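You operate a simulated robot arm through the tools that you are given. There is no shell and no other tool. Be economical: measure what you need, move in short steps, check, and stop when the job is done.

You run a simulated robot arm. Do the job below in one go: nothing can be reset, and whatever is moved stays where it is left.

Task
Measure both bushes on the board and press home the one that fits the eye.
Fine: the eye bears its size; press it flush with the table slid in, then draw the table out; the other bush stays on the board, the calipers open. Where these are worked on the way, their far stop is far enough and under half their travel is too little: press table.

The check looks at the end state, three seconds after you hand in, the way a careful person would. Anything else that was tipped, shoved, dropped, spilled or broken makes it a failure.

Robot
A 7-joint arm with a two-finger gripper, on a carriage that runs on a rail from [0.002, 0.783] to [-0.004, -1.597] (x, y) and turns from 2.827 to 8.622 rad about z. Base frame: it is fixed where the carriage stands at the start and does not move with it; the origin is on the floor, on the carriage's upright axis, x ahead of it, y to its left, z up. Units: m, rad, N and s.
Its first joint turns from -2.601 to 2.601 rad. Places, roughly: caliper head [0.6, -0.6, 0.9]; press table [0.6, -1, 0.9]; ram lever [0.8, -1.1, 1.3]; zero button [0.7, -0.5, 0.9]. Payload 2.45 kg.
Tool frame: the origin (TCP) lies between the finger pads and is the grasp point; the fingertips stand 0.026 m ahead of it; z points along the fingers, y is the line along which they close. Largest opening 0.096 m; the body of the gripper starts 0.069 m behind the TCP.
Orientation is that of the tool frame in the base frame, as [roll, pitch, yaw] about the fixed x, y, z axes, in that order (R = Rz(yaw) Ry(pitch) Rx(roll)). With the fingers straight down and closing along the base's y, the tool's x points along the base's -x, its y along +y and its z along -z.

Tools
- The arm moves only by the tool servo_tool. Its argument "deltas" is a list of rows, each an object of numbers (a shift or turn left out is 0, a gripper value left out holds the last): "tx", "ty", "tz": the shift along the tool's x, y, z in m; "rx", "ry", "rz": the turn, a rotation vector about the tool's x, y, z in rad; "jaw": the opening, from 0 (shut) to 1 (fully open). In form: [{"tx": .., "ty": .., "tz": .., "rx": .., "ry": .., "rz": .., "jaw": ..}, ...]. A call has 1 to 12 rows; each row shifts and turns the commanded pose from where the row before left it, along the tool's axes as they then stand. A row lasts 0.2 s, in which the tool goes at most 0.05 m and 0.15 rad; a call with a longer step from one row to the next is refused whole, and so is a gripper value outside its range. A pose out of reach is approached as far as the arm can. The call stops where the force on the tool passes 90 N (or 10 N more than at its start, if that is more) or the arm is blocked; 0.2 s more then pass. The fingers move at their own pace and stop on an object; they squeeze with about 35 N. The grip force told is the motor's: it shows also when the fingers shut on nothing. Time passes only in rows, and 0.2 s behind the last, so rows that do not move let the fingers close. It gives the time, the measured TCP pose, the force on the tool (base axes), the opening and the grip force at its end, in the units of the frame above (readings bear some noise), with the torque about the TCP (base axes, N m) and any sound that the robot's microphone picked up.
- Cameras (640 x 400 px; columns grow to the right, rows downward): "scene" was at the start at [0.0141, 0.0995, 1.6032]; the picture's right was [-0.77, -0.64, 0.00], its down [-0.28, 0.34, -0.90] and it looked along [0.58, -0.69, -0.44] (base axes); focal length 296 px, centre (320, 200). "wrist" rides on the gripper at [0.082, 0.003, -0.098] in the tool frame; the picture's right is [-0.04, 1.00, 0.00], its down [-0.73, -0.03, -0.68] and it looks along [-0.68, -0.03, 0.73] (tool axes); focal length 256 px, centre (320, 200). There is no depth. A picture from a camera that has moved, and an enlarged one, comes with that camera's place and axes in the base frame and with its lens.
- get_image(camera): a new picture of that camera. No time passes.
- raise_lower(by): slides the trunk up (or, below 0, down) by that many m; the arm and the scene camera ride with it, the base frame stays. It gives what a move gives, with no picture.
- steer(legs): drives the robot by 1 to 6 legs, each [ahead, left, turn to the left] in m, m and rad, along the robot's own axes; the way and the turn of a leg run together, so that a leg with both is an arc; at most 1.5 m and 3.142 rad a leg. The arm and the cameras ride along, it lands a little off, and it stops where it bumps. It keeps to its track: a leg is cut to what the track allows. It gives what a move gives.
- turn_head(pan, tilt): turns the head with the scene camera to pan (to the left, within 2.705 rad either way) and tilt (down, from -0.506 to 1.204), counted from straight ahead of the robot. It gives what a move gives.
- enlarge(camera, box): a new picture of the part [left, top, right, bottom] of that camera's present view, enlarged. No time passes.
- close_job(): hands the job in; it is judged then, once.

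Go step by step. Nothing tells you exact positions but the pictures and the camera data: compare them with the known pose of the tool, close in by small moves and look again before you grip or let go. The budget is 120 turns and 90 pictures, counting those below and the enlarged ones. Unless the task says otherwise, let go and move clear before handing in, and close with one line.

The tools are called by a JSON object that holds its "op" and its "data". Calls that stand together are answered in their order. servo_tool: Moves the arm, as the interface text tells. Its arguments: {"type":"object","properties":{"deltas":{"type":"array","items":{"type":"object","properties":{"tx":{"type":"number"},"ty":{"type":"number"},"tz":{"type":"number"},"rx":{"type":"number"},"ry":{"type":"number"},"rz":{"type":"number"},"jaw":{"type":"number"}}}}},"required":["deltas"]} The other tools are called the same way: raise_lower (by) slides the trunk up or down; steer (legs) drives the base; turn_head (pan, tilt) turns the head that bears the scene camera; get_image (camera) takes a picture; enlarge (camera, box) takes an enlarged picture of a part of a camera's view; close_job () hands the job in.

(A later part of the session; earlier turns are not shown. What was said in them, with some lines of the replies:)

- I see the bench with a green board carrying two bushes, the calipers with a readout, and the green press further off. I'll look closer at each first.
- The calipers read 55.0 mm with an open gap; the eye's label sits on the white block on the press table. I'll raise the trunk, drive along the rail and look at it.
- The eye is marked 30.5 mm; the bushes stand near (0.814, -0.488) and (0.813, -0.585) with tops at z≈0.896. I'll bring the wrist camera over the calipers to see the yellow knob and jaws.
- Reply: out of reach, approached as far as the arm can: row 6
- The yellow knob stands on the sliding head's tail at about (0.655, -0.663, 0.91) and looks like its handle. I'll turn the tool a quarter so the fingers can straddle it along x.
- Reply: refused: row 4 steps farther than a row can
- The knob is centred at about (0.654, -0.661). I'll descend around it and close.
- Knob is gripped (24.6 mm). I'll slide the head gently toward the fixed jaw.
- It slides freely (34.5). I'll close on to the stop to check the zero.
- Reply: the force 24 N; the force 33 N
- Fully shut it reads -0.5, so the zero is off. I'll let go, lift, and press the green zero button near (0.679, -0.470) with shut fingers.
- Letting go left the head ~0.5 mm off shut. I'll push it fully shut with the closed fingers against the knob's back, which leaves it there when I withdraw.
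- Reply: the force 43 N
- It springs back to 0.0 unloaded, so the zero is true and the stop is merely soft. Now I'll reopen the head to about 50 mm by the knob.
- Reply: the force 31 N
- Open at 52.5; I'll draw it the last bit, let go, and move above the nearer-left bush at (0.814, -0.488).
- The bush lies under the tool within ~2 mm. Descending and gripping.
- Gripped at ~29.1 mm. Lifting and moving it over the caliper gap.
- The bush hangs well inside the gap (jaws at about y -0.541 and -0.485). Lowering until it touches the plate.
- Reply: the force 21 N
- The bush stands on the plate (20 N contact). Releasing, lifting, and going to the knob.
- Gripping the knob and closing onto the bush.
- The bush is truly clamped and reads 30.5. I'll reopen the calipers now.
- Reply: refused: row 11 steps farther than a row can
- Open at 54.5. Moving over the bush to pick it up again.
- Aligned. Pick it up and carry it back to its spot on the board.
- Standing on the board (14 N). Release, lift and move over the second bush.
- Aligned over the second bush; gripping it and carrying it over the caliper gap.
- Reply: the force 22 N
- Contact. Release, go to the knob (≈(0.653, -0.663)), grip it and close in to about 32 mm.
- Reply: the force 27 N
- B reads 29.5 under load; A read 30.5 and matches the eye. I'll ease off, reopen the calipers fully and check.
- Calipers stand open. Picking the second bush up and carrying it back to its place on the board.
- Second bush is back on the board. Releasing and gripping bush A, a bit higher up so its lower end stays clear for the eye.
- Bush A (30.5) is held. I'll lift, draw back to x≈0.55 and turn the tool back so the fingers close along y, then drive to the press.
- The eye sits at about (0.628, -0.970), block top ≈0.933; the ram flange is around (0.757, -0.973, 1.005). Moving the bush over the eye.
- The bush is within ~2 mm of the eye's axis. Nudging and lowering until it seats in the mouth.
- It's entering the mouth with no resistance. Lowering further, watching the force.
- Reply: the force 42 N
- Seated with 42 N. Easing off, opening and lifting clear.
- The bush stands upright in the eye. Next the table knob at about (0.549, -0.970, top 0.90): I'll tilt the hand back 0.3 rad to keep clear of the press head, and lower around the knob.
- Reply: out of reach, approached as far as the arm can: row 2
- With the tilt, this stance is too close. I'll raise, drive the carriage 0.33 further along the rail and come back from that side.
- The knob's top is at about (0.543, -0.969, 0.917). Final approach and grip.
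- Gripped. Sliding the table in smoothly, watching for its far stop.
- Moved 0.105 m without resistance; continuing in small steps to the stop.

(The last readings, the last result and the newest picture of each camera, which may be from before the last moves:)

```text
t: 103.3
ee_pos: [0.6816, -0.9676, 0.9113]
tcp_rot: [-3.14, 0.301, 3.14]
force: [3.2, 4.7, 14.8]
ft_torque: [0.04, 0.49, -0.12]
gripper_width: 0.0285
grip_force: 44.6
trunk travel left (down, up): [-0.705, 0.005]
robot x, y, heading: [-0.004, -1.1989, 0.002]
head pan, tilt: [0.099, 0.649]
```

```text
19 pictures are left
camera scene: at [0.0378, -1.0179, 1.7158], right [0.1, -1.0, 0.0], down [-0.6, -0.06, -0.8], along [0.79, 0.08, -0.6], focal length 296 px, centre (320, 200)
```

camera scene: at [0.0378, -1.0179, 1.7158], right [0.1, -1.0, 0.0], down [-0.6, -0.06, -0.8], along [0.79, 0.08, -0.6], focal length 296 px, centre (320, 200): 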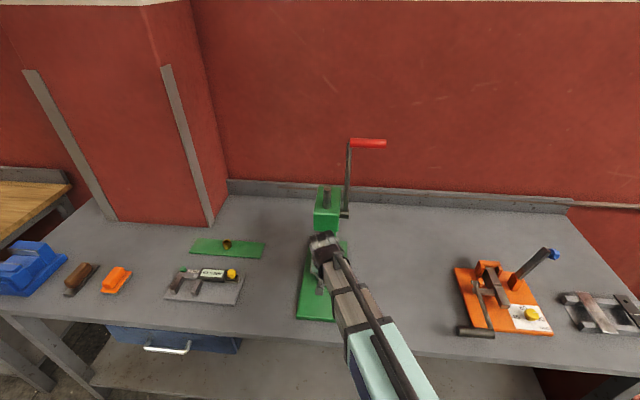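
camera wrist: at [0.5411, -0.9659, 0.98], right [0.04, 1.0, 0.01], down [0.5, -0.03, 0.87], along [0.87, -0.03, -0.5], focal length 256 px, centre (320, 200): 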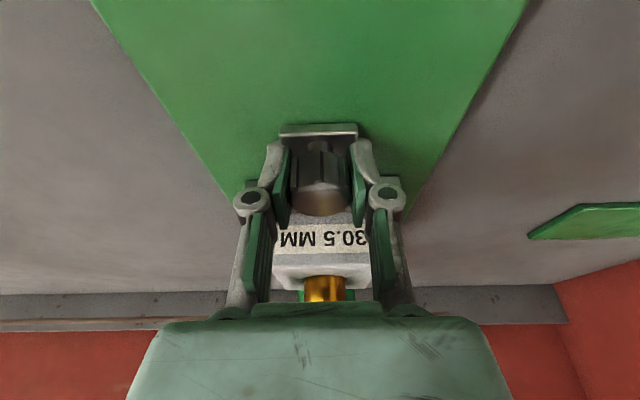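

{"op": "get_image", "data": {"camera": "wrist"}}

{"op": "enlarge", "data": {"camera": "scene", "box": [280, 120, 400, 330]}}

```text
18 pictures are left
camera wrist: at [0.5744, -0.966, 0.9806], right [0.04, 1.0, 0.01], down [0.5, -0.03, 0.87], along [0.87, -0.03, -0.5], focal length 256 px, centre (320, 200)
```

wrist: 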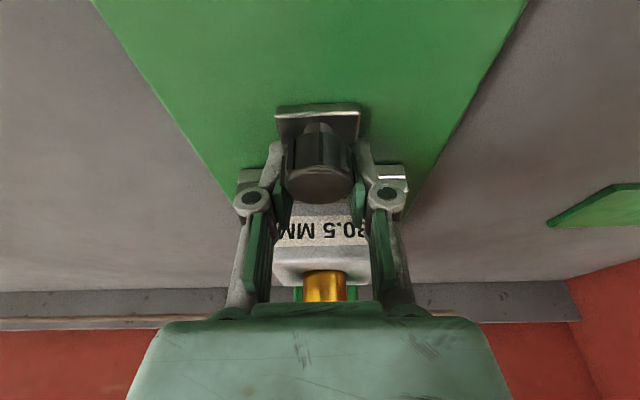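

```text
1.90 times, centred on (340, 225) of scene
camera zoom: at [0.0378, -1.0179, 1.7158], right [0.1, -1.0, 0.0], down [-0.6, -0.06, -0.8], along [0.79, 0.08, -0.6], focal length 564 px, centre (282, 152)
```

zoom: 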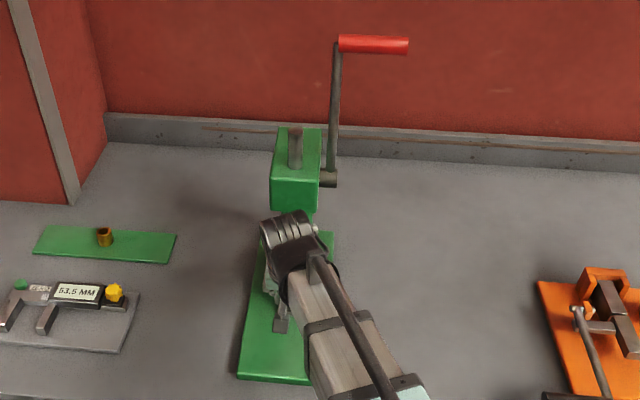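

The knob slipped back in the grip at the far stop, so the table is fully in. The ram lever pivots near (0.773, -1.025, 1.10), with its handle centred about (0.806, -1.08, 1.34). I'll let go, back off and rise.

{"op": "servo_tool", "data": {"deltas": [{"jaw": 0.7}, {}, {"tx": 0.0286, "tz": -0.0089}, {"tx": 0.0286, "tz": -0.0089}, {"tx": -0.0145, "tz": -0.047}, {"tx": -0.0145, "tz": -0.047}, {"tx": -0.0145, "tz": -0.047}, {"ry": 0.15}, {"ry": 0.15}, {"tz": -0.048}, {"tz": -0.048}, {"tz": -0.048}]}}

{"op": "get_image", "data": {"camera": "scene"}}

```text
t: 105.9
ee_pos: [0.6225, -0.9705, 1.2016]
tcp_rot: [-3.14, 0.0, 3.14]
force: [0.0, 0.4, 0.0]
ft_torque: [-0.02, 0.0, 0.0]
gripper_width: 0.0674
grip_force: 0.1
trunk travel left (down, up): [-0.705, 0.005]
robot x, y, heading: [-0.0031, -1.1962, -0.007]
head pan, tilt: [0.099, 0.649]
```

```text
16 pictures are left
camera scene: at [0.0389, -1.0181, 1.7157], right [0.1, -1.0, 0.0], down [-0.6, -0.06, -0.8], along [0.79, 0.08, -0.6], focal length 296 px, centre (320, 200)
```

scene: 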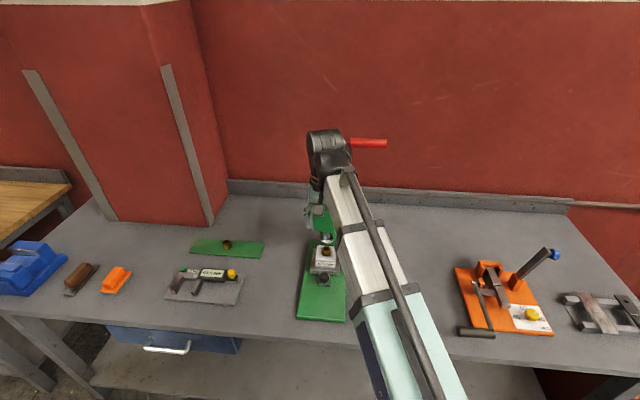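

{"op": "servo_tool", "data": {"deltas": [{"rz": -0.1428, "tz": -0.04}, {"rz": -0.1428, "tz": -0.04}, {"rz": -0.1428, "tz": -0.04}, {"rz": -0.1428, "tz": -0.04}, {"rz": -0.1428, "tz": -0.04}, {"rz": -0.1428, "tz": -0.02}, {"rz": -0.1428}, {"rz": -0.1428}, {"rz": -0.1428}, {"rz": -0.1428}, {"rz": -0.1428}]}}

{"op": "servo_tool", "data": {"deltas": [{"tx": 0.04}, {"tx": 0.04}, {"tx": 0.03, "ty": -0.02}, {"ty": -0.04}, {"ty": -0.04}, {"ty": -0.04}, {"ty": -0.03}, {}]}}

{"op": "get_image", "data": {"camera": "wrist"}}

{"op": "get_image", "data": {"camera": "scene"}}

```text
t: 108.3
ee_pos: [0.6776, -0.9473, 1.3075]
tcp_rot: [-3.134, 0.004, -1.57]
force: [0.7, -0.5, -0.3]
ft_torque: [0.03, -0.01, 0.03]
gripper_width: 0.0671
grip_force: 0.1
out of reach, approached as far as the arm can: row 3, 4, 5, 6, 7
trunk travel left (down, up): [-0.705, 0.005]
robot x, y, heading: [0.0013, -1.1969, 0.001]
head pan, tilt: [0.099, 0.649]
```

```text
t: 109.6
ee_pos: [0.7567, -1.0565, 1.3059]
tcp_rot: [3.104, -0.002, -1.565]
force: [-66.6, -2.8, 18.5]
ft_torque: [0.1, -2.7, -0.04]
gripper_width: 0.0347
grip_force: 0.0
out of reach, approached as far as the arm can: row 1, 2
trunk travel left (down, up): [-0.705, 0.005]
robot x, y, heading: [-0.0066, -1.1952, 0.002]
head pan, tilt: [0.099, 0.649]
stopped in row 6: the force on the tool passed its limit at 106 N (the readings are from after the stop); the commanded pose is now the measured one
```

```text
15 pictures are left
camera wrist: at [0.7598, -1.1379, 1.4035], right [-1.0, 0.03, 0.04], down [0.05, 0.74, 0.68], along [0.0, 0.68, -0.74], focal length 256 px, centre (320, 200)
```

wrist: 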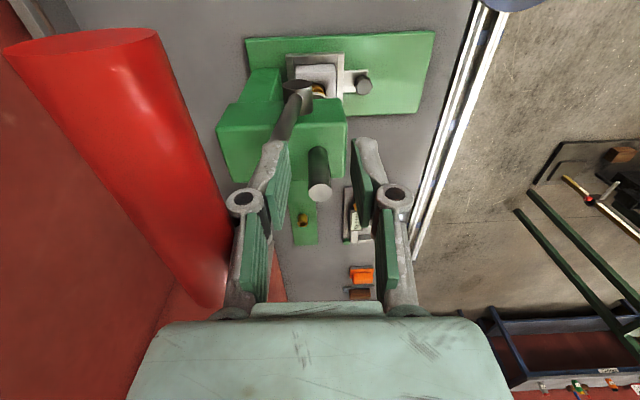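

```text
14 pictures are left
camera scene: at [0.0237, -1.019, 1.7167], right [0.1, -0.99, 0.0], down [-0.59, -0.06, -0.8], along [0.8, 0.08, -0.6], focal length 296 px, centre (320, 200)
```

scene: 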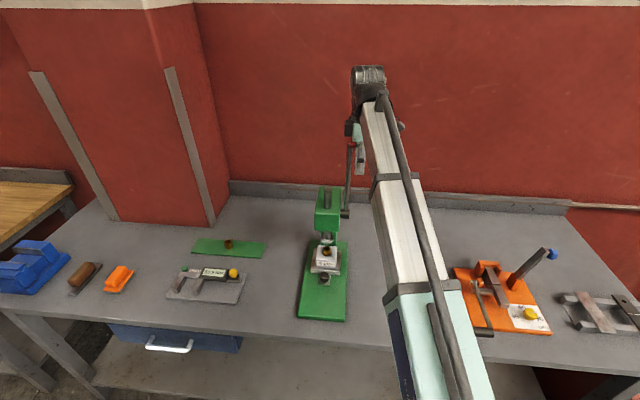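

The vertical hand couldn't rise enough and a finger bumped the handle against its back stop; the press looks undisturbed. I'll back off, drive further along the rail for more reach, and come in from the free end of the handle with the hand tilted.

{"op": "servo_tool", "data": {"deltas": [{"ty": 0.03}, {"ty": 0.04}, {"ty": 0.02, "jaw": 0.8}, {}]}}

{"op": "steer", "data": {"legs": [[0, -0.32, 0]]}}

{"op": "servo_tool", "data": {"deltas": [{"rx": 0.13}, {"rx": 0.13}, {"rx": 0.14}, {}]}}

```text
t: 110.6
ee_pos: [0.6976, -1.0554, 1.2807]
tcp_rot: [3.119, -0.001, -1.565]
force: [-0.2, -0.2, -0.3]
ft_torque: [0.02, -0.01, 0.02]
gripper_width: 0.0768
grip_force: 0.0
out of reach, approached as far as the arm can: row 2, 3
trunk travel left (down, up): [-0.705, 0.005]
robot x, y, heading: [-0.0012, -1.1946, -0.0]
head pan, tilt: [0.099, 0.649]
```

```text
t: 112.7
ee_pos: [0.697, -1.3723, 1.2808]
tcp_rot: [3.118, 0.002, -1.567]
force: [0.0, -0.2, 0.5]
ft_torque: [-0.02, -0.01, 0.0]
gripper_width: 0.0768
grip_force: 0.2
trunk travel left (down, up): [-0.705, 0.005]
robot x, y, heading: [0.0016, -1.5156, -0.003]
head pan, tilt: [0.099, 0.649]
```

```text
t: 113.7
ee_pos: [0.6973, -1.3727, 1.2812]
tcp_rot: [-2.761, 0.0, -1.567]
force: [0.0, -0.3, -0.6]
ft_torque: [-0.04, 0.01, 0.01]
gripper_width: 0.0769
grip_force: 0.1
trunk travel left (down, up): [-0.705, 0.005]
robot x, y, heading: [-0.0016, -1.5153, 0.001]
head pan, tilt: [0.099, 0.649]
```

{"op": "servo_tool", "data": {"deltas": [{"ty": -0.04, "tz": -0.0045}, {"ty": -0.04, "tz": -0.0045}, {"ty": -0.038, "tz": -0.004}, {"tx": -0.045}, {"tx": -0.045}, {"tx": -0.045}, {"tx": -0.03}, {}]}}

{"op": "turn_head", "data": {"pan": 0.5, "tilt": 0.45}}

{"op": "get_image", "data": {"camera": "wrist"}}

{"op": "get_image", "data": {"camera": "scene"}}

```text
t: 115.5
ee_pos: [0.8012, -1.2076, 1.3371]
tcp_rot: [-2.763, 0.0, -1.57]
force: [0.3, 0.8, 0.2]
ft_torque: [-0.01, 0.0, 0.03]
gripper_width: 0.0766
grip_force: 0.1
trunk travel left (down, up): [-0.705, 0.005]
robot x, y, heading: [-0.0024, -1.5145, -0.002]
head pan, tilt: [0.099, 0.649]
```

```text
t: 116.4
ee_pos: [0.8025, -1.2066, 1.3369]
tcp_rot: [-2.762, 0.0, -1.566]
force: [0.3, 0.4, 0.8]
ft_torque: [0.02, -0.03, 0.02]
gripper_width: 0.0767
grip_force: 0.0
trunk travel left (down, up): [-0.705, 0.005]
robot x, y, heading: [-0.0018, -1.5151, 0.001]
head pan, tilt: [0.499, 0.45]
```

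```text
13 pictures are left
camera wrist: at [0.7629, -1.2894, 1.4275], right [-0.93, 0.04, -0.37], down [-0.23, 0.73, 0.64], along [0.29, 0.68, -0.67], focal length 256 px, centre (320, 200)
```

wrist: 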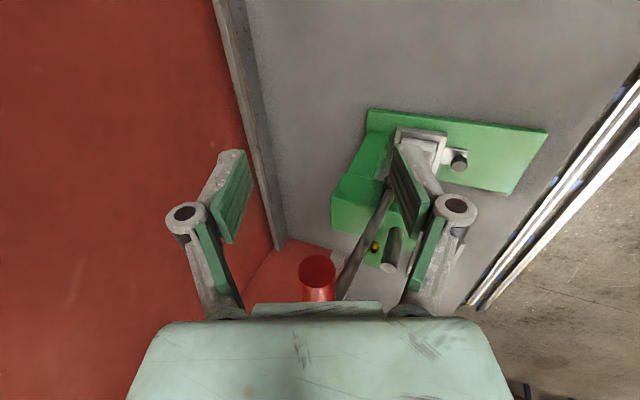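

```text
12 pictures are left
camera scene: at [0.0323, -1.3008, 1.7335], right [0.48, -0.88, 0.0], down [-0.38, -0.21, -0.9], along [0.79, 0.43, -0.44], focal length 296 px, centre (320, 200)
```

scene: 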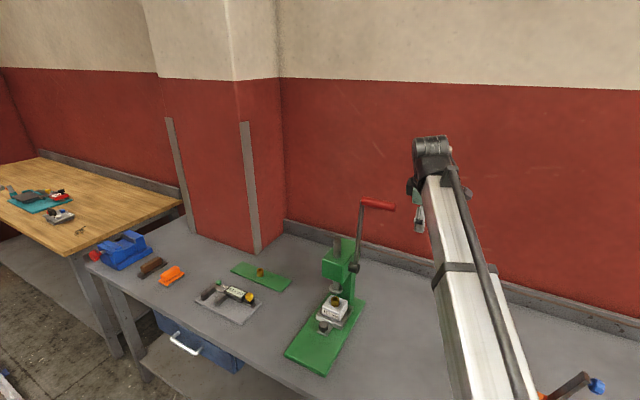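

The handle's end is right between the open fingers at (0.807, -1.125, 1.335). Sliding in along y and gripping.

{"op": "servo_tool", "data": {"deltas": [{"ty": -0.004, "tz": 0.003, "tx": -0.03}, {"tx": -0.04}, {"tx": -0.04}, {"tx": -0.013}, {"jaw": 0}, {}, {}, {}]}}

{"op": "enlarge", "data": {"camera": "scene", "box": [270, 110, 490, 390]}}

```text
t: 118.2
ee_pos: [0.8058, -1.0838, 1.3358]
tcp_rot: [-2.761, 0.0, -1.566]
force: [4.5, 3.7, 13.6]
ft_torque: [-0.14, -0.25, -0.47]
gripper_width: 0.0261
grip_force: 44.9
trunk travel left (down, up): [-0.705, 0.005]
robot x, y, heading: [-0.0046, -1.5116, 0.001]
head pan, tilt: [0.499, 0.45]
```

```text
1.43 times, centred on (380, 250) of scene
camera zoom: at [0.0312, -1.3008, 1.7337], right [0.48, -0.88, 0.0], down [-0.38, -0.21, -0.9], along [0.79, 0.43, -0.43], focal length 423 px, centre (234, 129)
```

zoom: 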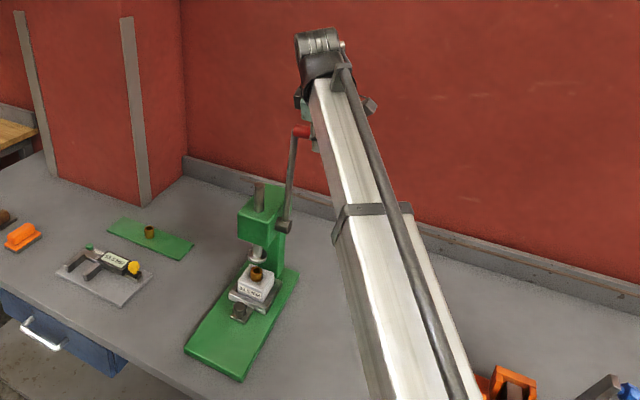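

Gripped. The pivot sits near (0.772, -1.028, 1.105), radius 0.234; starting the arc toward me gently.

{"op": "servo_tool", "data": {"deltas": [{"ty": 0.0153, "tz": -0.0075}, {"ty": 0.0154, "tz": -0.0074}, {"ty": 0.0167, "tz": -0.0053}, {"ty": 0.0167, "tz": -0.0052}, {}]}}

```text
t: 119.4
ee_pos: [0.7367, -1.0845, 1.3333]
tcp_rot: [-2.766, -0.002, -1.565]
force: [1.2, 1.3, -8.7]
ft_torque: [0.26, 0.15, -0.12]
gripper_width: 0.0262
grip_force: 45.2
trunk travel left (down, up): [-0.705, 0.005]
robot x, y, heading: [-0.0017, -1.513, -0.001]
head pan, tilt: [0.499, 0.45]
```

The lever follows easily. Continuing.

{"op": "servo_tool", "data": {"deltas": [{"ty": 0.0173, "tz": -0.0027}, {"ty": 0.0173, "tz": -0.0027}, {"ty": 0.0175, "tz": -0.0001}, {"ty": 0.0175, "tz": -0.0001}, {"ty": 0.0173, "tz": 0.0025}, {"ty": 0.0173, "tz": 0.0026}, {}]}}

{"op": "enlarge", "data": {"camera": "scene", "box": [270, 160, 430, 390]}}

```text
t: 121.0
ee_pos: [0.6394, -1.0852, 1.2959]
tcp_rot: [-2.763, 0.0, -1.567]
force: [2.1, 6.0, -4.3]
ft_torque: [0.56, -0.08, -0.07]
gripper_width: 0.0264
grip_force: 45.2
trunk travel left (down, up): [-0.705, 0.005]
robot x, y, heading: [-0.0049, -1.5136, -0.002]
head pan, tilt: [0.499, 0.45]
```

```text
1.74 times, centred on (350, 275) of scene
camera zoom: at [0.0331, -1.2995, 1.7333], right [0.48, -0.88, 0.0], down [-0.38, -0.21, -0.9], along [0.79, 0.43, -0.44], focal length 515 px, centre (268, 70)
```

zoom: 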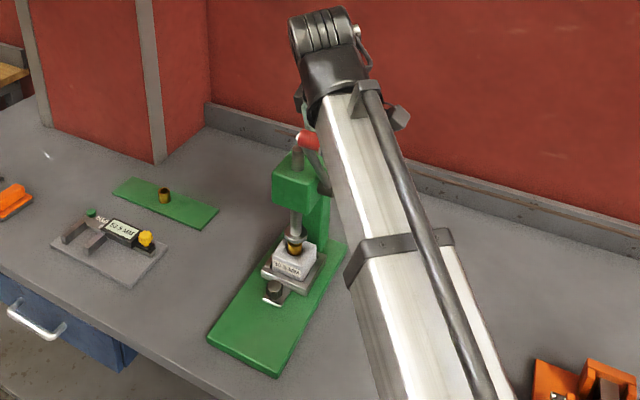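

The ram is coming down right over the bush. Continuing in small steps, watching the force.

{"op": "servo_tool", "data": {"deltas": [{"ty": 0.0112, "tz": 0.0034}, {"ty": 0.0112, "tz": 0.0034}, {"ty": 0.0112, "tz": 0.0034}, {"ty": 0.0105, "tz": 0.005}, {"ty": 0.0105, "tz": 0.005}, {"ty": 0.0106, "tz": 0.0051}, {}]}}

```text
t: 122.6
ee_pos: [0.588, -1.0848, 1.2489]
tcp_rot: [-2.765, 0.001, -1.567]
force: [4.3, 4.5, -1.6]
ft_torque: [-0.03, -0.24, -0.27]
gripper_width: 0.0265
grip_force: 45.2
trunk travel left (down, up): [-0.705, 0.005]
robot x, y, heading: [-0.0034, -1.5164, -0.001]
head pan, tilt: [0.499, 0.45]
```

{"op": "servo_tool", "data": {"deltas": [{"ty": 0.0096, "tz": 0.0065}, {"ty": 0.0096, "tz": 0.0065}, {"ty": 0.0097, "tz": 0.0066}, {"ty": 0.0086, "tz": 0.0079}, {"ty": 0.0086, "tz": 0.0079}, {"ty": 0.0086, "tz": 0.008}, {}]}}

{"op": "enlarge", "data": {"camera": "scene", "box": [290, 200, 390, 340]}}

```text
t: 124.2
ee_pos: [0.5552, -1.0839, 1.1882]
tcp_rot: [-2.763, 0.0, -1.571]
force: [11.6, 0.5, 2.7]
ft_torque: [0.3, -0.4, -0.14]
gripper_width: 0.0265
grip_force: 44.9
trunk travel left (down, up): [-0.705, 0.005]
robot x, y, heading: [-0.0049, -1.5149, -0.004]
head pan, tilt: [0.499, 0.45]
```

```text
2.86 times, centred on (340, 270) of scene
camera zoom: at [0.0338, -1.3009, 1.7335], right [0.48, -0.88, 0.0], down [-0.38, -0.21, -0.9], along [0.79, 0.43, -0.44], focal length 847 px, centre (263, 0)
```

zoom: 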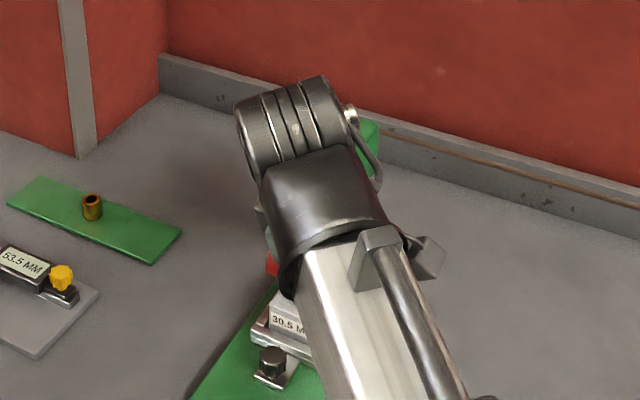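

{"op": "servo_tool", "data": {"deltas": [{"ty": 0.0073, "tz": 0.0091}, {"ty": 0.0073, "tz": 0.0091}, {"ty": 0.0073, "tz": 0.0091}, {"ty": 0.0059, "tz": 0.0101}, {"ty": 0.0059, "tz": 0.0101}, {"ty": 0.0058, "tz": 0.01}, {}]}}

```text
t: 125.8
ee_pos: [0.5398, -1.0835, 1.1195]
tcp_rot: [-2.766, 0.0, -1.57]
force: [14.4, 1.5, 4.8]
ft_torque: [0.26, -0.37, -0.21]
gripper_width: 0.0266
grip_force: 45.1
trunk travel left (down, up): [-0.705, 0.005]
robot x, y, heading: [0.0, -1.5162, 0.001]
head pan, tilt: [0.499, 0.45]
```

{"op": "servo_tool", "data": {"deltas": [{"ty": 0.0043, "tz": 0.0108}, {"ty": 0.0043, "tz": 0.0108}, {"ty": 0.0044, "tz": 0.0109}, {"ty": 0.0026, "tz": 0.0113}, {"ty": 0.0026, "tz": 0.0114}, {"ty": 0.0026, "tz": 0.0114}, {}]}}

{"op": "get_image", "data": {"camera": "wrist"}}

```text
t: 127.4
ee_pos: [0.5493, -1.086, 1.0489]
tcp_rot: [-2.761, -0.001, -1.569]
force: [53.3, -2.4, 3.1]
ft_torque: [0.17, 2.2, -0.21]
gripper_width: 0.0204
grip_force: 40.2
trunk travel left (down, up): [-0.705, 0.005]
robot x, y, heading: [-0.0015, -1.5192, -0.004]
head pan, tilt: [0.499, 0.45]
```

```text
8 pictures are left
camera wrist: at [0.5101, -1.168, 1.1393], right [-0.93, 0.04, -0.37], down [-0.23, 0.73, 0.64], along [0.3, 0.68, -0.67], focal length 256 px, centre (320, 200)
```

wrist: 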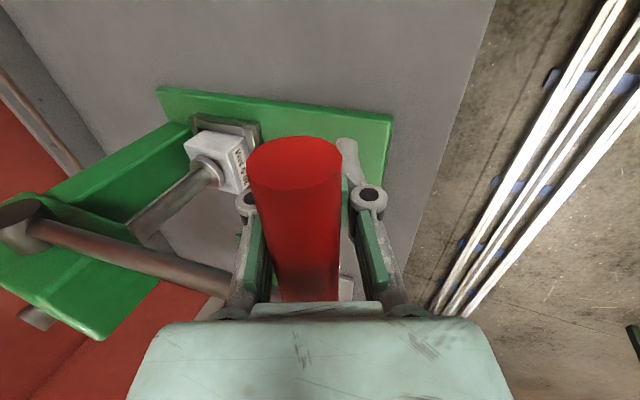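

{"op": "enlarge", "data": {"camera": "wrist", "box": [120, 90, 270, 230]}}

```text
2.86 times, centred on (195, 160) of wrist
camera zoom: at [0.5101, -1.168, 1.1393], right [-0.93, 0.04, -0.37], down [-0.23, 0.73, 0.64], along [0.3, 0.68, -0.67], focal length 731 px, centre (677, 314)
```

zoom: 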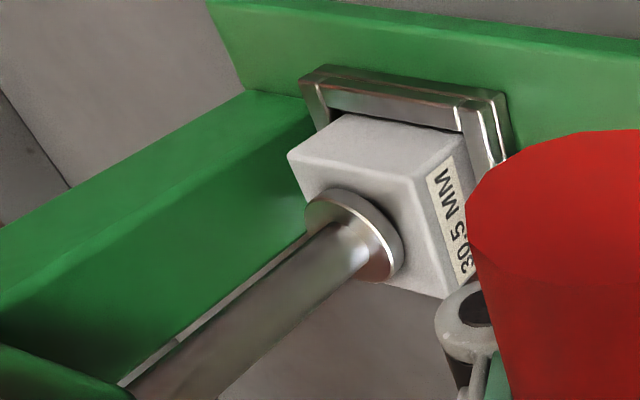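

The ram flange lies flush on the block, so the bush is home. Now raising the lever back along the same arc.

{"op": "servo_tool", "data": {"deltas": [{"ty": -0.0026, "tz": -0.0114}, {"ty": -0.0026, "tz": -0.0114}, {"ty": -0.0026, "tz": -0.0114}, {"ty": -0.0043, "tz": -0.0108}, {"ty": -0.0043, "tz": -0.0108}, {"ty": -0.0043, "tz": -0.0108}, {}]}}

```text
t: 128.8
ee_pos: [0.5562, -1.0874, 1.117]
tcp_rot: [-2.743, -0.002, -1.576]
force: [50.5, 2.8, -11.2]
ft_torque: [0.04, 1.56, 0.29]
gripper_width: 0.0121
grip_force: 35.7
trunk travel left (down, up): [-0.705, 0.005]
robot x, y, heading: [-0.003, -1.5166, -0.004]
head pan, tilt: [0.499, 0.45]
stopped in row 7: the force on the tool passed its limit at 92 N (the readings are from after the stop); the commanded pose is now the measured one
```

{"op": "get_image", "data": {"camera": "wrist"}}

```text
6 pictures are left
camera wrist: at [0.5161, -1.1676, 1.2072], right [-0.92, 0.04, -0.39], down [-0.23, 0.74, 0.64], along [0.31, 0.68, -0.67], focal length 256 px, centre (320, 200)
```

wrist: 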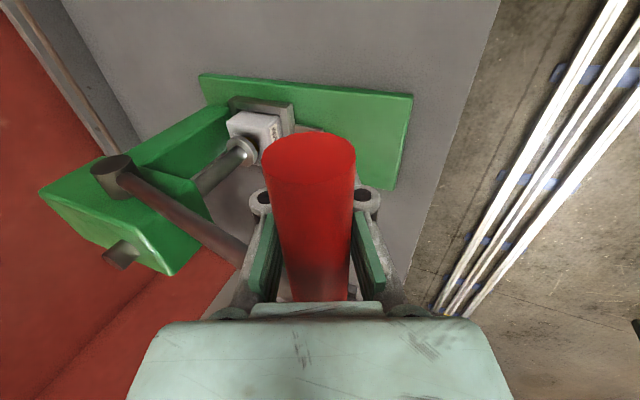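

The handle slid up between the finger linkages when the ram bottomed. I'll open, draw back 37 mm along the fingers so the handle sits at the pads again, and regrip.

{"op": "servo_tool", "data": {"deltas": [{"jaw": 0.55}, {}, {"tz": -0.018}, {"tz": -0.018}, {}, {"jaw": 0}, {}, {}, {}]}}

```text
t: 130.8
ee_pos: [0.5348, -1.0847, 1.1508]
tcp_rot: [-2.741, -0.001, -1.572]
force: [41.6, 1.2, -4.9]
ft_torque: [0.29, -0.64, -0.04]
gripper_width: 0.0271
grip_force: 45.1
trunk travel left (down, up): [-0.705, 0.005]
robot x, y, heading: [-0.0067, -1.5135, -0.002]
head pan, tilt: [0.499, 0.45]
```

{"op": "servo_tool", "data": {"deltas": [{"ty": -0.0104, "tz": -0.0061}, {"ty": -0.0104, "tz": -0.0062}, {"ty": -0.0118, "tz": -0.0164}, {"ty": -0.0129, "tz": -0.0119}, {"ty": -0.0129, "tz": -0.0119}, {"ty": -0.0145, "tz": -0.0098}, {"ty": -0.0145, "tz": -0.0098}, {}]}}

```text
t: 132.6
ee_pos: [0.5819, -1.0861, 1.255]
tcp_rot: [-2.745, 0.001, -1.571]
force: [-8.8, 2.8, 6.7]
ft_torque: [0.46, -0.06, 0.02]
gripper_width: 0.027
grip_force: 44.4
trunk travel left (down, up): [-0.705, 0.005]
robot x, y, heading: [-0.0004, -1.514, -0.005]
head pan, tilt: [0.499, 0.45]
```

{"op": "servo_tool", "data": {"deltas": [{"ty": -0.0316, "tz": -0.0151}, {"ty": -0.0336, "tz": -0.0102}, {"ty": -0.0346, "tz": -0.0051}, {"ty": -0.035, "tz": 0.0002}, {"ty": -0.0346, "tz": 0.0054}, {"ty": -0.0334, "tz": 0.0105}, {"ty": -0.0215, "tz": 0.0104}, {}]}}

```text
t: 134.4
ee_pos: [0.7896, -1.0861, 1.3434]
tcp_rot: [-2.744, -0.004, -1.571]
force: [1.1, -2.4, -1.2]
ft_torque: [-0.58, -0.03, -0.25]
gripper_width: 0.0266
grip_force: 45.3
trunk travel left (down, up): [-0.705, 0.005]
robot x, y, heading: [-0.0034, -1.5151, -0.003]
head pan, tilt: [0.499, 0.45]
```

The lever is nearly back. A last nudge to its rest, release, and slide out along the handle.

{"op": "servo_tool", "data": {"deltas": [{"ty": -0.011, "tz": 0.006}, {}, {"jaw": 0.7}, {}, {}, {"tx": 0.045}, {"tx": 0.045}, {"tx": 0.045}, {}]}}

{"op": "enlarge", "data": {"camera": "scene", "box": [220, 190, 400, 390]}}

```text
t: 136.4
ee_pos: [0.8004, -1.2201, 1.3421]
tcp_rot: [-2.745, -0.003, -1.571]
force: [-0.6, -0.8, -0.2]
ft_torque: [0.07, -0.02, -0.01]
gripper_width: 0.0671
grip_force: 0.1
trunk travel left (down, up): [-0.705, 0.005]
robot x, y, heading: [-0.002, -1.5112, -0.002]
head pan, tilt: [0.499, 0.45]
```

```text
2.00 times, centred on (310, 290) of scene
camera zoom: at [0.0325, -1.3008, 1.7336], right [0.48, -0.88, 0.0], down [-0.38, -0.21, -0.9], along [0.79, 0.43, -0.44], focal length 593 px, centre (340, 20)
```

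zoom: 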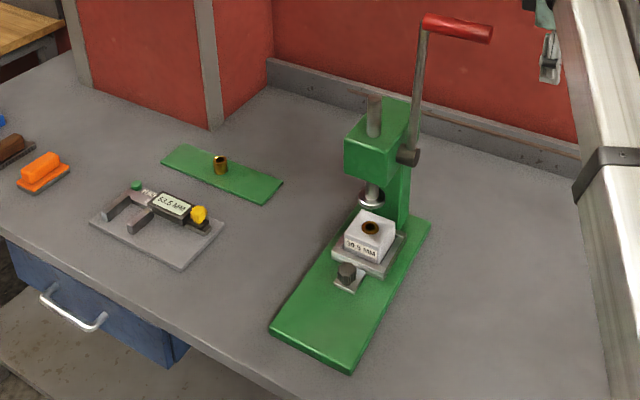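

The bush sits flush with ram and lever raised. Now I'll come back for the table knob (≈(0.671, -0.967, 0.917)) to draw it out: draw back, untilt and turn the hand.

{"op": "servo_tool", "data": {"deltas": [{"ty": 0.0461, "tz": -0.0187}, {"ty": 0.0461, "tz": -0.0187}, {"ty": 0.0461, "tz": -0.0187}, {"ty": 0.0461, "tz": -0.0187}, {"rx": -0.135}, {"rx": -0.135}, {"rx": -0.127}, {"tz": 0.045}, {"tz": 0.045}, {"tz": 0.045}, {"tz": 0.045}]}}

{"op": "servo_tool", "data": {"deltas": [{"rz": 0.1428}, {"rz": 0.1428}, {"rz": 0.1428}, {"rz": 0.1428}, {"rz": 0.1428}, {"rz": 0.1428}, {"rz": 0.1428}, {"rz": 0.1428}, {"rz": 0.1428}, {"rz": 0.1428}, {"rz": 0.1428}]}}

{"op": "servo_tool", "data": {"deltas": [{"ry": -0.15}, {"ry": -0.15}, {"ty": 0.045}, {"ty": 0.045}, {"ty": 0.045}, {"ty": 0.045}, {"ty": 0.045}, {"ty": 0.027}, {}]}}

```text
t: 138.8
ee_pos: [0.6211, -1.2168, 1.1474]
tcp_rot: [-3.069, 0.006, -1.572]
force: [0.7, 0.0, 0.5]
ft_torque: [0.0, 0.05, -0.03]
gripper_width: 0.067
grip_force: 0.0
out of reach, approached as far as the arm can: row 7
trunk travel left (down, up): [-0.705, 0.005]
robot x, y, heading: [-0.0019, -1.5148, 0.0]
head pan, tilt: [0.499, 0.45]
```

```text
t: 141.2
ee_pos: [0.6204, -1.217, 1.1492]
tcp_rot: [3.137, 0.073, 3.139]
force: [0.3, -0.6, 0.9]
ft_torque: [-0.02, -0.03, 0.0]
gripper_width: 0.0673
grip_force: 0.0
trunk travel left (down, up): [-0.705, 0.005]
robot x, y, heading: [-0.0028, -1.5139, -0.0]
head pan, tilt: [0.499, 0.45]
```

```text
t: 143.2
ee_pos: [0.6223, -0.9641, 1.1482]
tcp_rot: [3.138, 0.373, 3.14]
force: [-0.3, 0.2, -0.5]
ft_torque: [-0.01, 0.0, 0.0]
gripper_width: 0.067
grip_force: 0.2
trunk travel left (down, up): [-0.705, 0.005]
robot x, y, heading: [-0.0054, -1.5155, -0.002]
head pan, tilt: [0.499, 0.45]
```

{"op": "servo_tool", "data": {"deltas": [{"tx": 0.0144, "tz": 0.0369, "ty": -0.002}, {"tx": 0.0144, "tz": 0.0369}, {"tx": 0.0144, "tz": 0.0369}, {"tx": 0.0144, "tz": 0.0369}, {"tx": 0.0144, "tz": 0.0369}, {}]}}

{"op": "get_image", "data": {"camera": "wrist"}}

```text
t: 144.6
ee_pos: [0.623, -0.9657, 0.9517]
tcp_rot: [3.137, 0.374, 3.14]
force: [0.4, 0.5, -0.1]
ft_torque: [0.02, 0.0, -0.01]
gripper_width: 0.0672
grip_force: 0.2
trunk travel left (down, up): [-0.705, 0.005]
robot x, y, heading: [-0.0001, -1.5127, -0.003]
head pan, tilt: [0.499, 0.45]
```

```text
4 pictures are left
camera wrist: at [0.5112, -0.9642, 1.0133], right [0.04, 1.0, 0.02], down [0.44, -0.03, 0.9], along [0.9, -0.03, -0.44], focal length 256 px, centre (320, 200)
```

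wrist: 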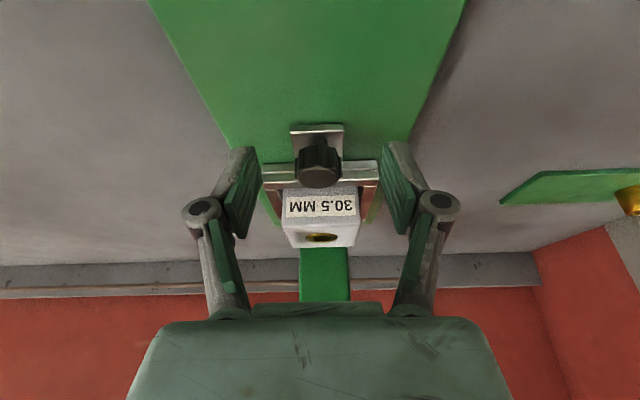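

Knob located at about (0.667, -0.970). Moving onto it, gripping, and starting to draw the table out.

{"op": "servo_tool", "data": {"deltas": [{"tx": -0.013, "tz": 0.0271, "ty": -0.0035}, {"tx": -0.013, "tz": 0.0271}, {}, {"jaw": 0}, {}, {}, {"tx": 0.0047, "tz": -0.0018}, {"tx": 0.0093, "tz": -0.0036}, {"tx": 0.0093, "tz": -0.0036}, {}]}}

```text
t: 146.8
ee_pos: [0.6404, -0.9686, 0.912]
tcp_rot: [3.137, 0.372, -3.141]
force: [-0.1, 10.6, 12.8]
ft_torque: [0.19, -0.13, 0.04]
gripper_width: 0.0288
grip_force: 45.1
trunk travel left (down, up): [-0.705, 0.005]
robot x, y, heading: [-0.003, -1.5125, -0.002]
head pan, tilt: [0.499, 0.45]
```

{"op": "servo_tool", "data": {"deltas": [{"tx": 0.013, "tz": -0.0051}, {"tx": 0.013, "tz": -0.0051}, {"tx": 0.013, "tz": -0.0051}, {"tx": 0.013, "tz": -0.0051}, {"tx": 0.013, "tz": -0.0051}, {"tx": 0.013, "tz": -0.0051}, {"tx": 0.0093, "tz": -0.0036}, {"tx": 0.0047, "tz": -0.0018}, {"tx": 0.0047, "tz": -0.0018}, {}]}}

{"op": "get_image", "data": {"camera": "wrist"}}

```text
t: 149.0
ee_pos: [0.5398, -0.9686, 0.9107]
tcp_rot: [3.132, 0.38, 3.139]
force: [12.3, 17.5, 23.6]
ft_torque: [0.28, -0.32, -0.06]
gripper_width: 0.029
grip_force: 45.0
trunk travel left (down, up): [-0.705, 0.005]
robot x, y, heading: [-0.0014, -1.5135, -0.003]
head pan, tilt: [0.499, 0.45]
```

```text
3 pictures are left
camera wrist: at [0.4274, -0.9667, 0.9722], right [0.04, 1.0, 0.02], down [0.43, -0.04, 0.9], along [0.9, -0.02, -0.43], focal length 256 px, centre (320, 200)
```

wrist: 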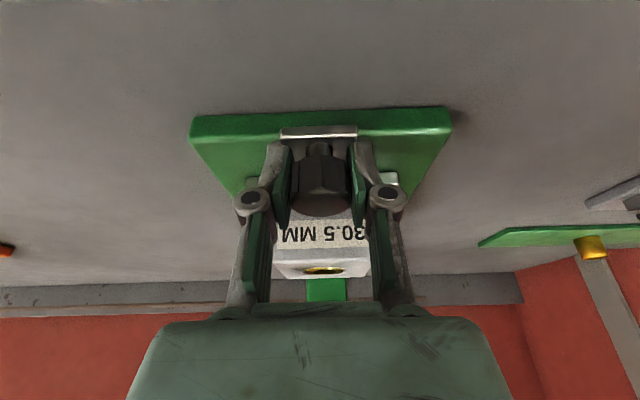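

The table is back out at its stop. Releasing and lifting clear.

{"op": "servo_tool", "data": {"deltas": [{"jaw": 0.7}, {}, {}, {"tx": -0.0164, "tz": -0.0419}, {"tx": -0.0164, "tz": -0.0419}, {"tx": -0.0164, "tz": -0.0419}, {"tx": -0.0164, "tz": -0.0419}, {"ty": -0.045}, {"ty": -0.045}, {"ty": -0.045}, {"ty": -0.045}, {}]}}

{"op": "enlarge", "data": {"camera": "scene", "box": [190, 190, 400, 390]}}

```text
t: 151.6
ee_pos: [0.5377, -1.1506, 1.089]
tcp_rot: [3.136, 0.374, -3.141]
force: [-0.2, -0.4, 0.7]
ft_torque: [0.03, 0.0, 0.0]
gripper_width: 0.0671
grip_force: 0.2
trunk travel left (down, up): [-0.705, 0.005]
robot x, y, heading: [-0.0036, -1.5138, -0.002]
head pan, tilt: [0.499, 0.45]
```

```text
2.00 times, centred on (295, 290) of scene
camera zoom: at [0.0325, -1.3008, 1.7336], right [0.48, -0.88, 0.0], down [-0.38, -0.21, -0.9], along [0.79, 0.43, -0.44], focal length 593 px, centre (370, 20)
```

zoom: 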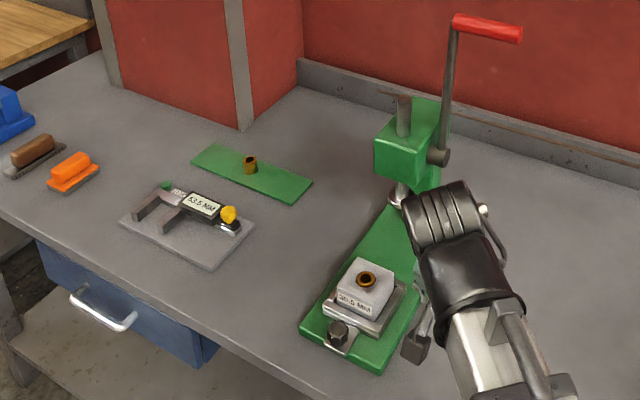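

{"op": "enlarge", "data": {"camera": "scene", "box": [280, 300, 340, 350]}}

```text
8.00 times, centred on (310, 325) of scene
camera zoom: at [0.0325, -1.3008, 1.7336], right [0.48, -0.88, 0.0], down [-0.38, -0.21, -0.9], along [0.79, 0.43, -0.44], focal length 2371 px, centre (400, -800)
```

zoom: 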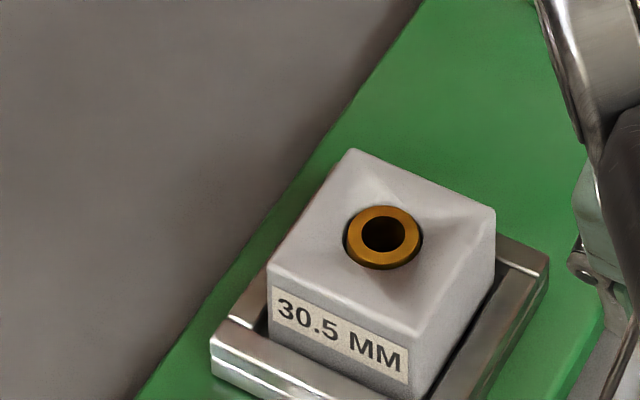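

The bush sits flush in the eye and the table is out. The other bush is on the board, the calipers are open and the arm is clear, so I'm handing in.

{"op": "close_job", "data": {}}

```text
The job is handed in.
```

I measured both bushes, 30.5 mm and 29.5 mm, and pressed the 30.5 mm one flush into the eye marked 30.5 mm; the table is drawn out, the 29.5 mm bush is back on the board, and the calipers are open at 53.5 mm.
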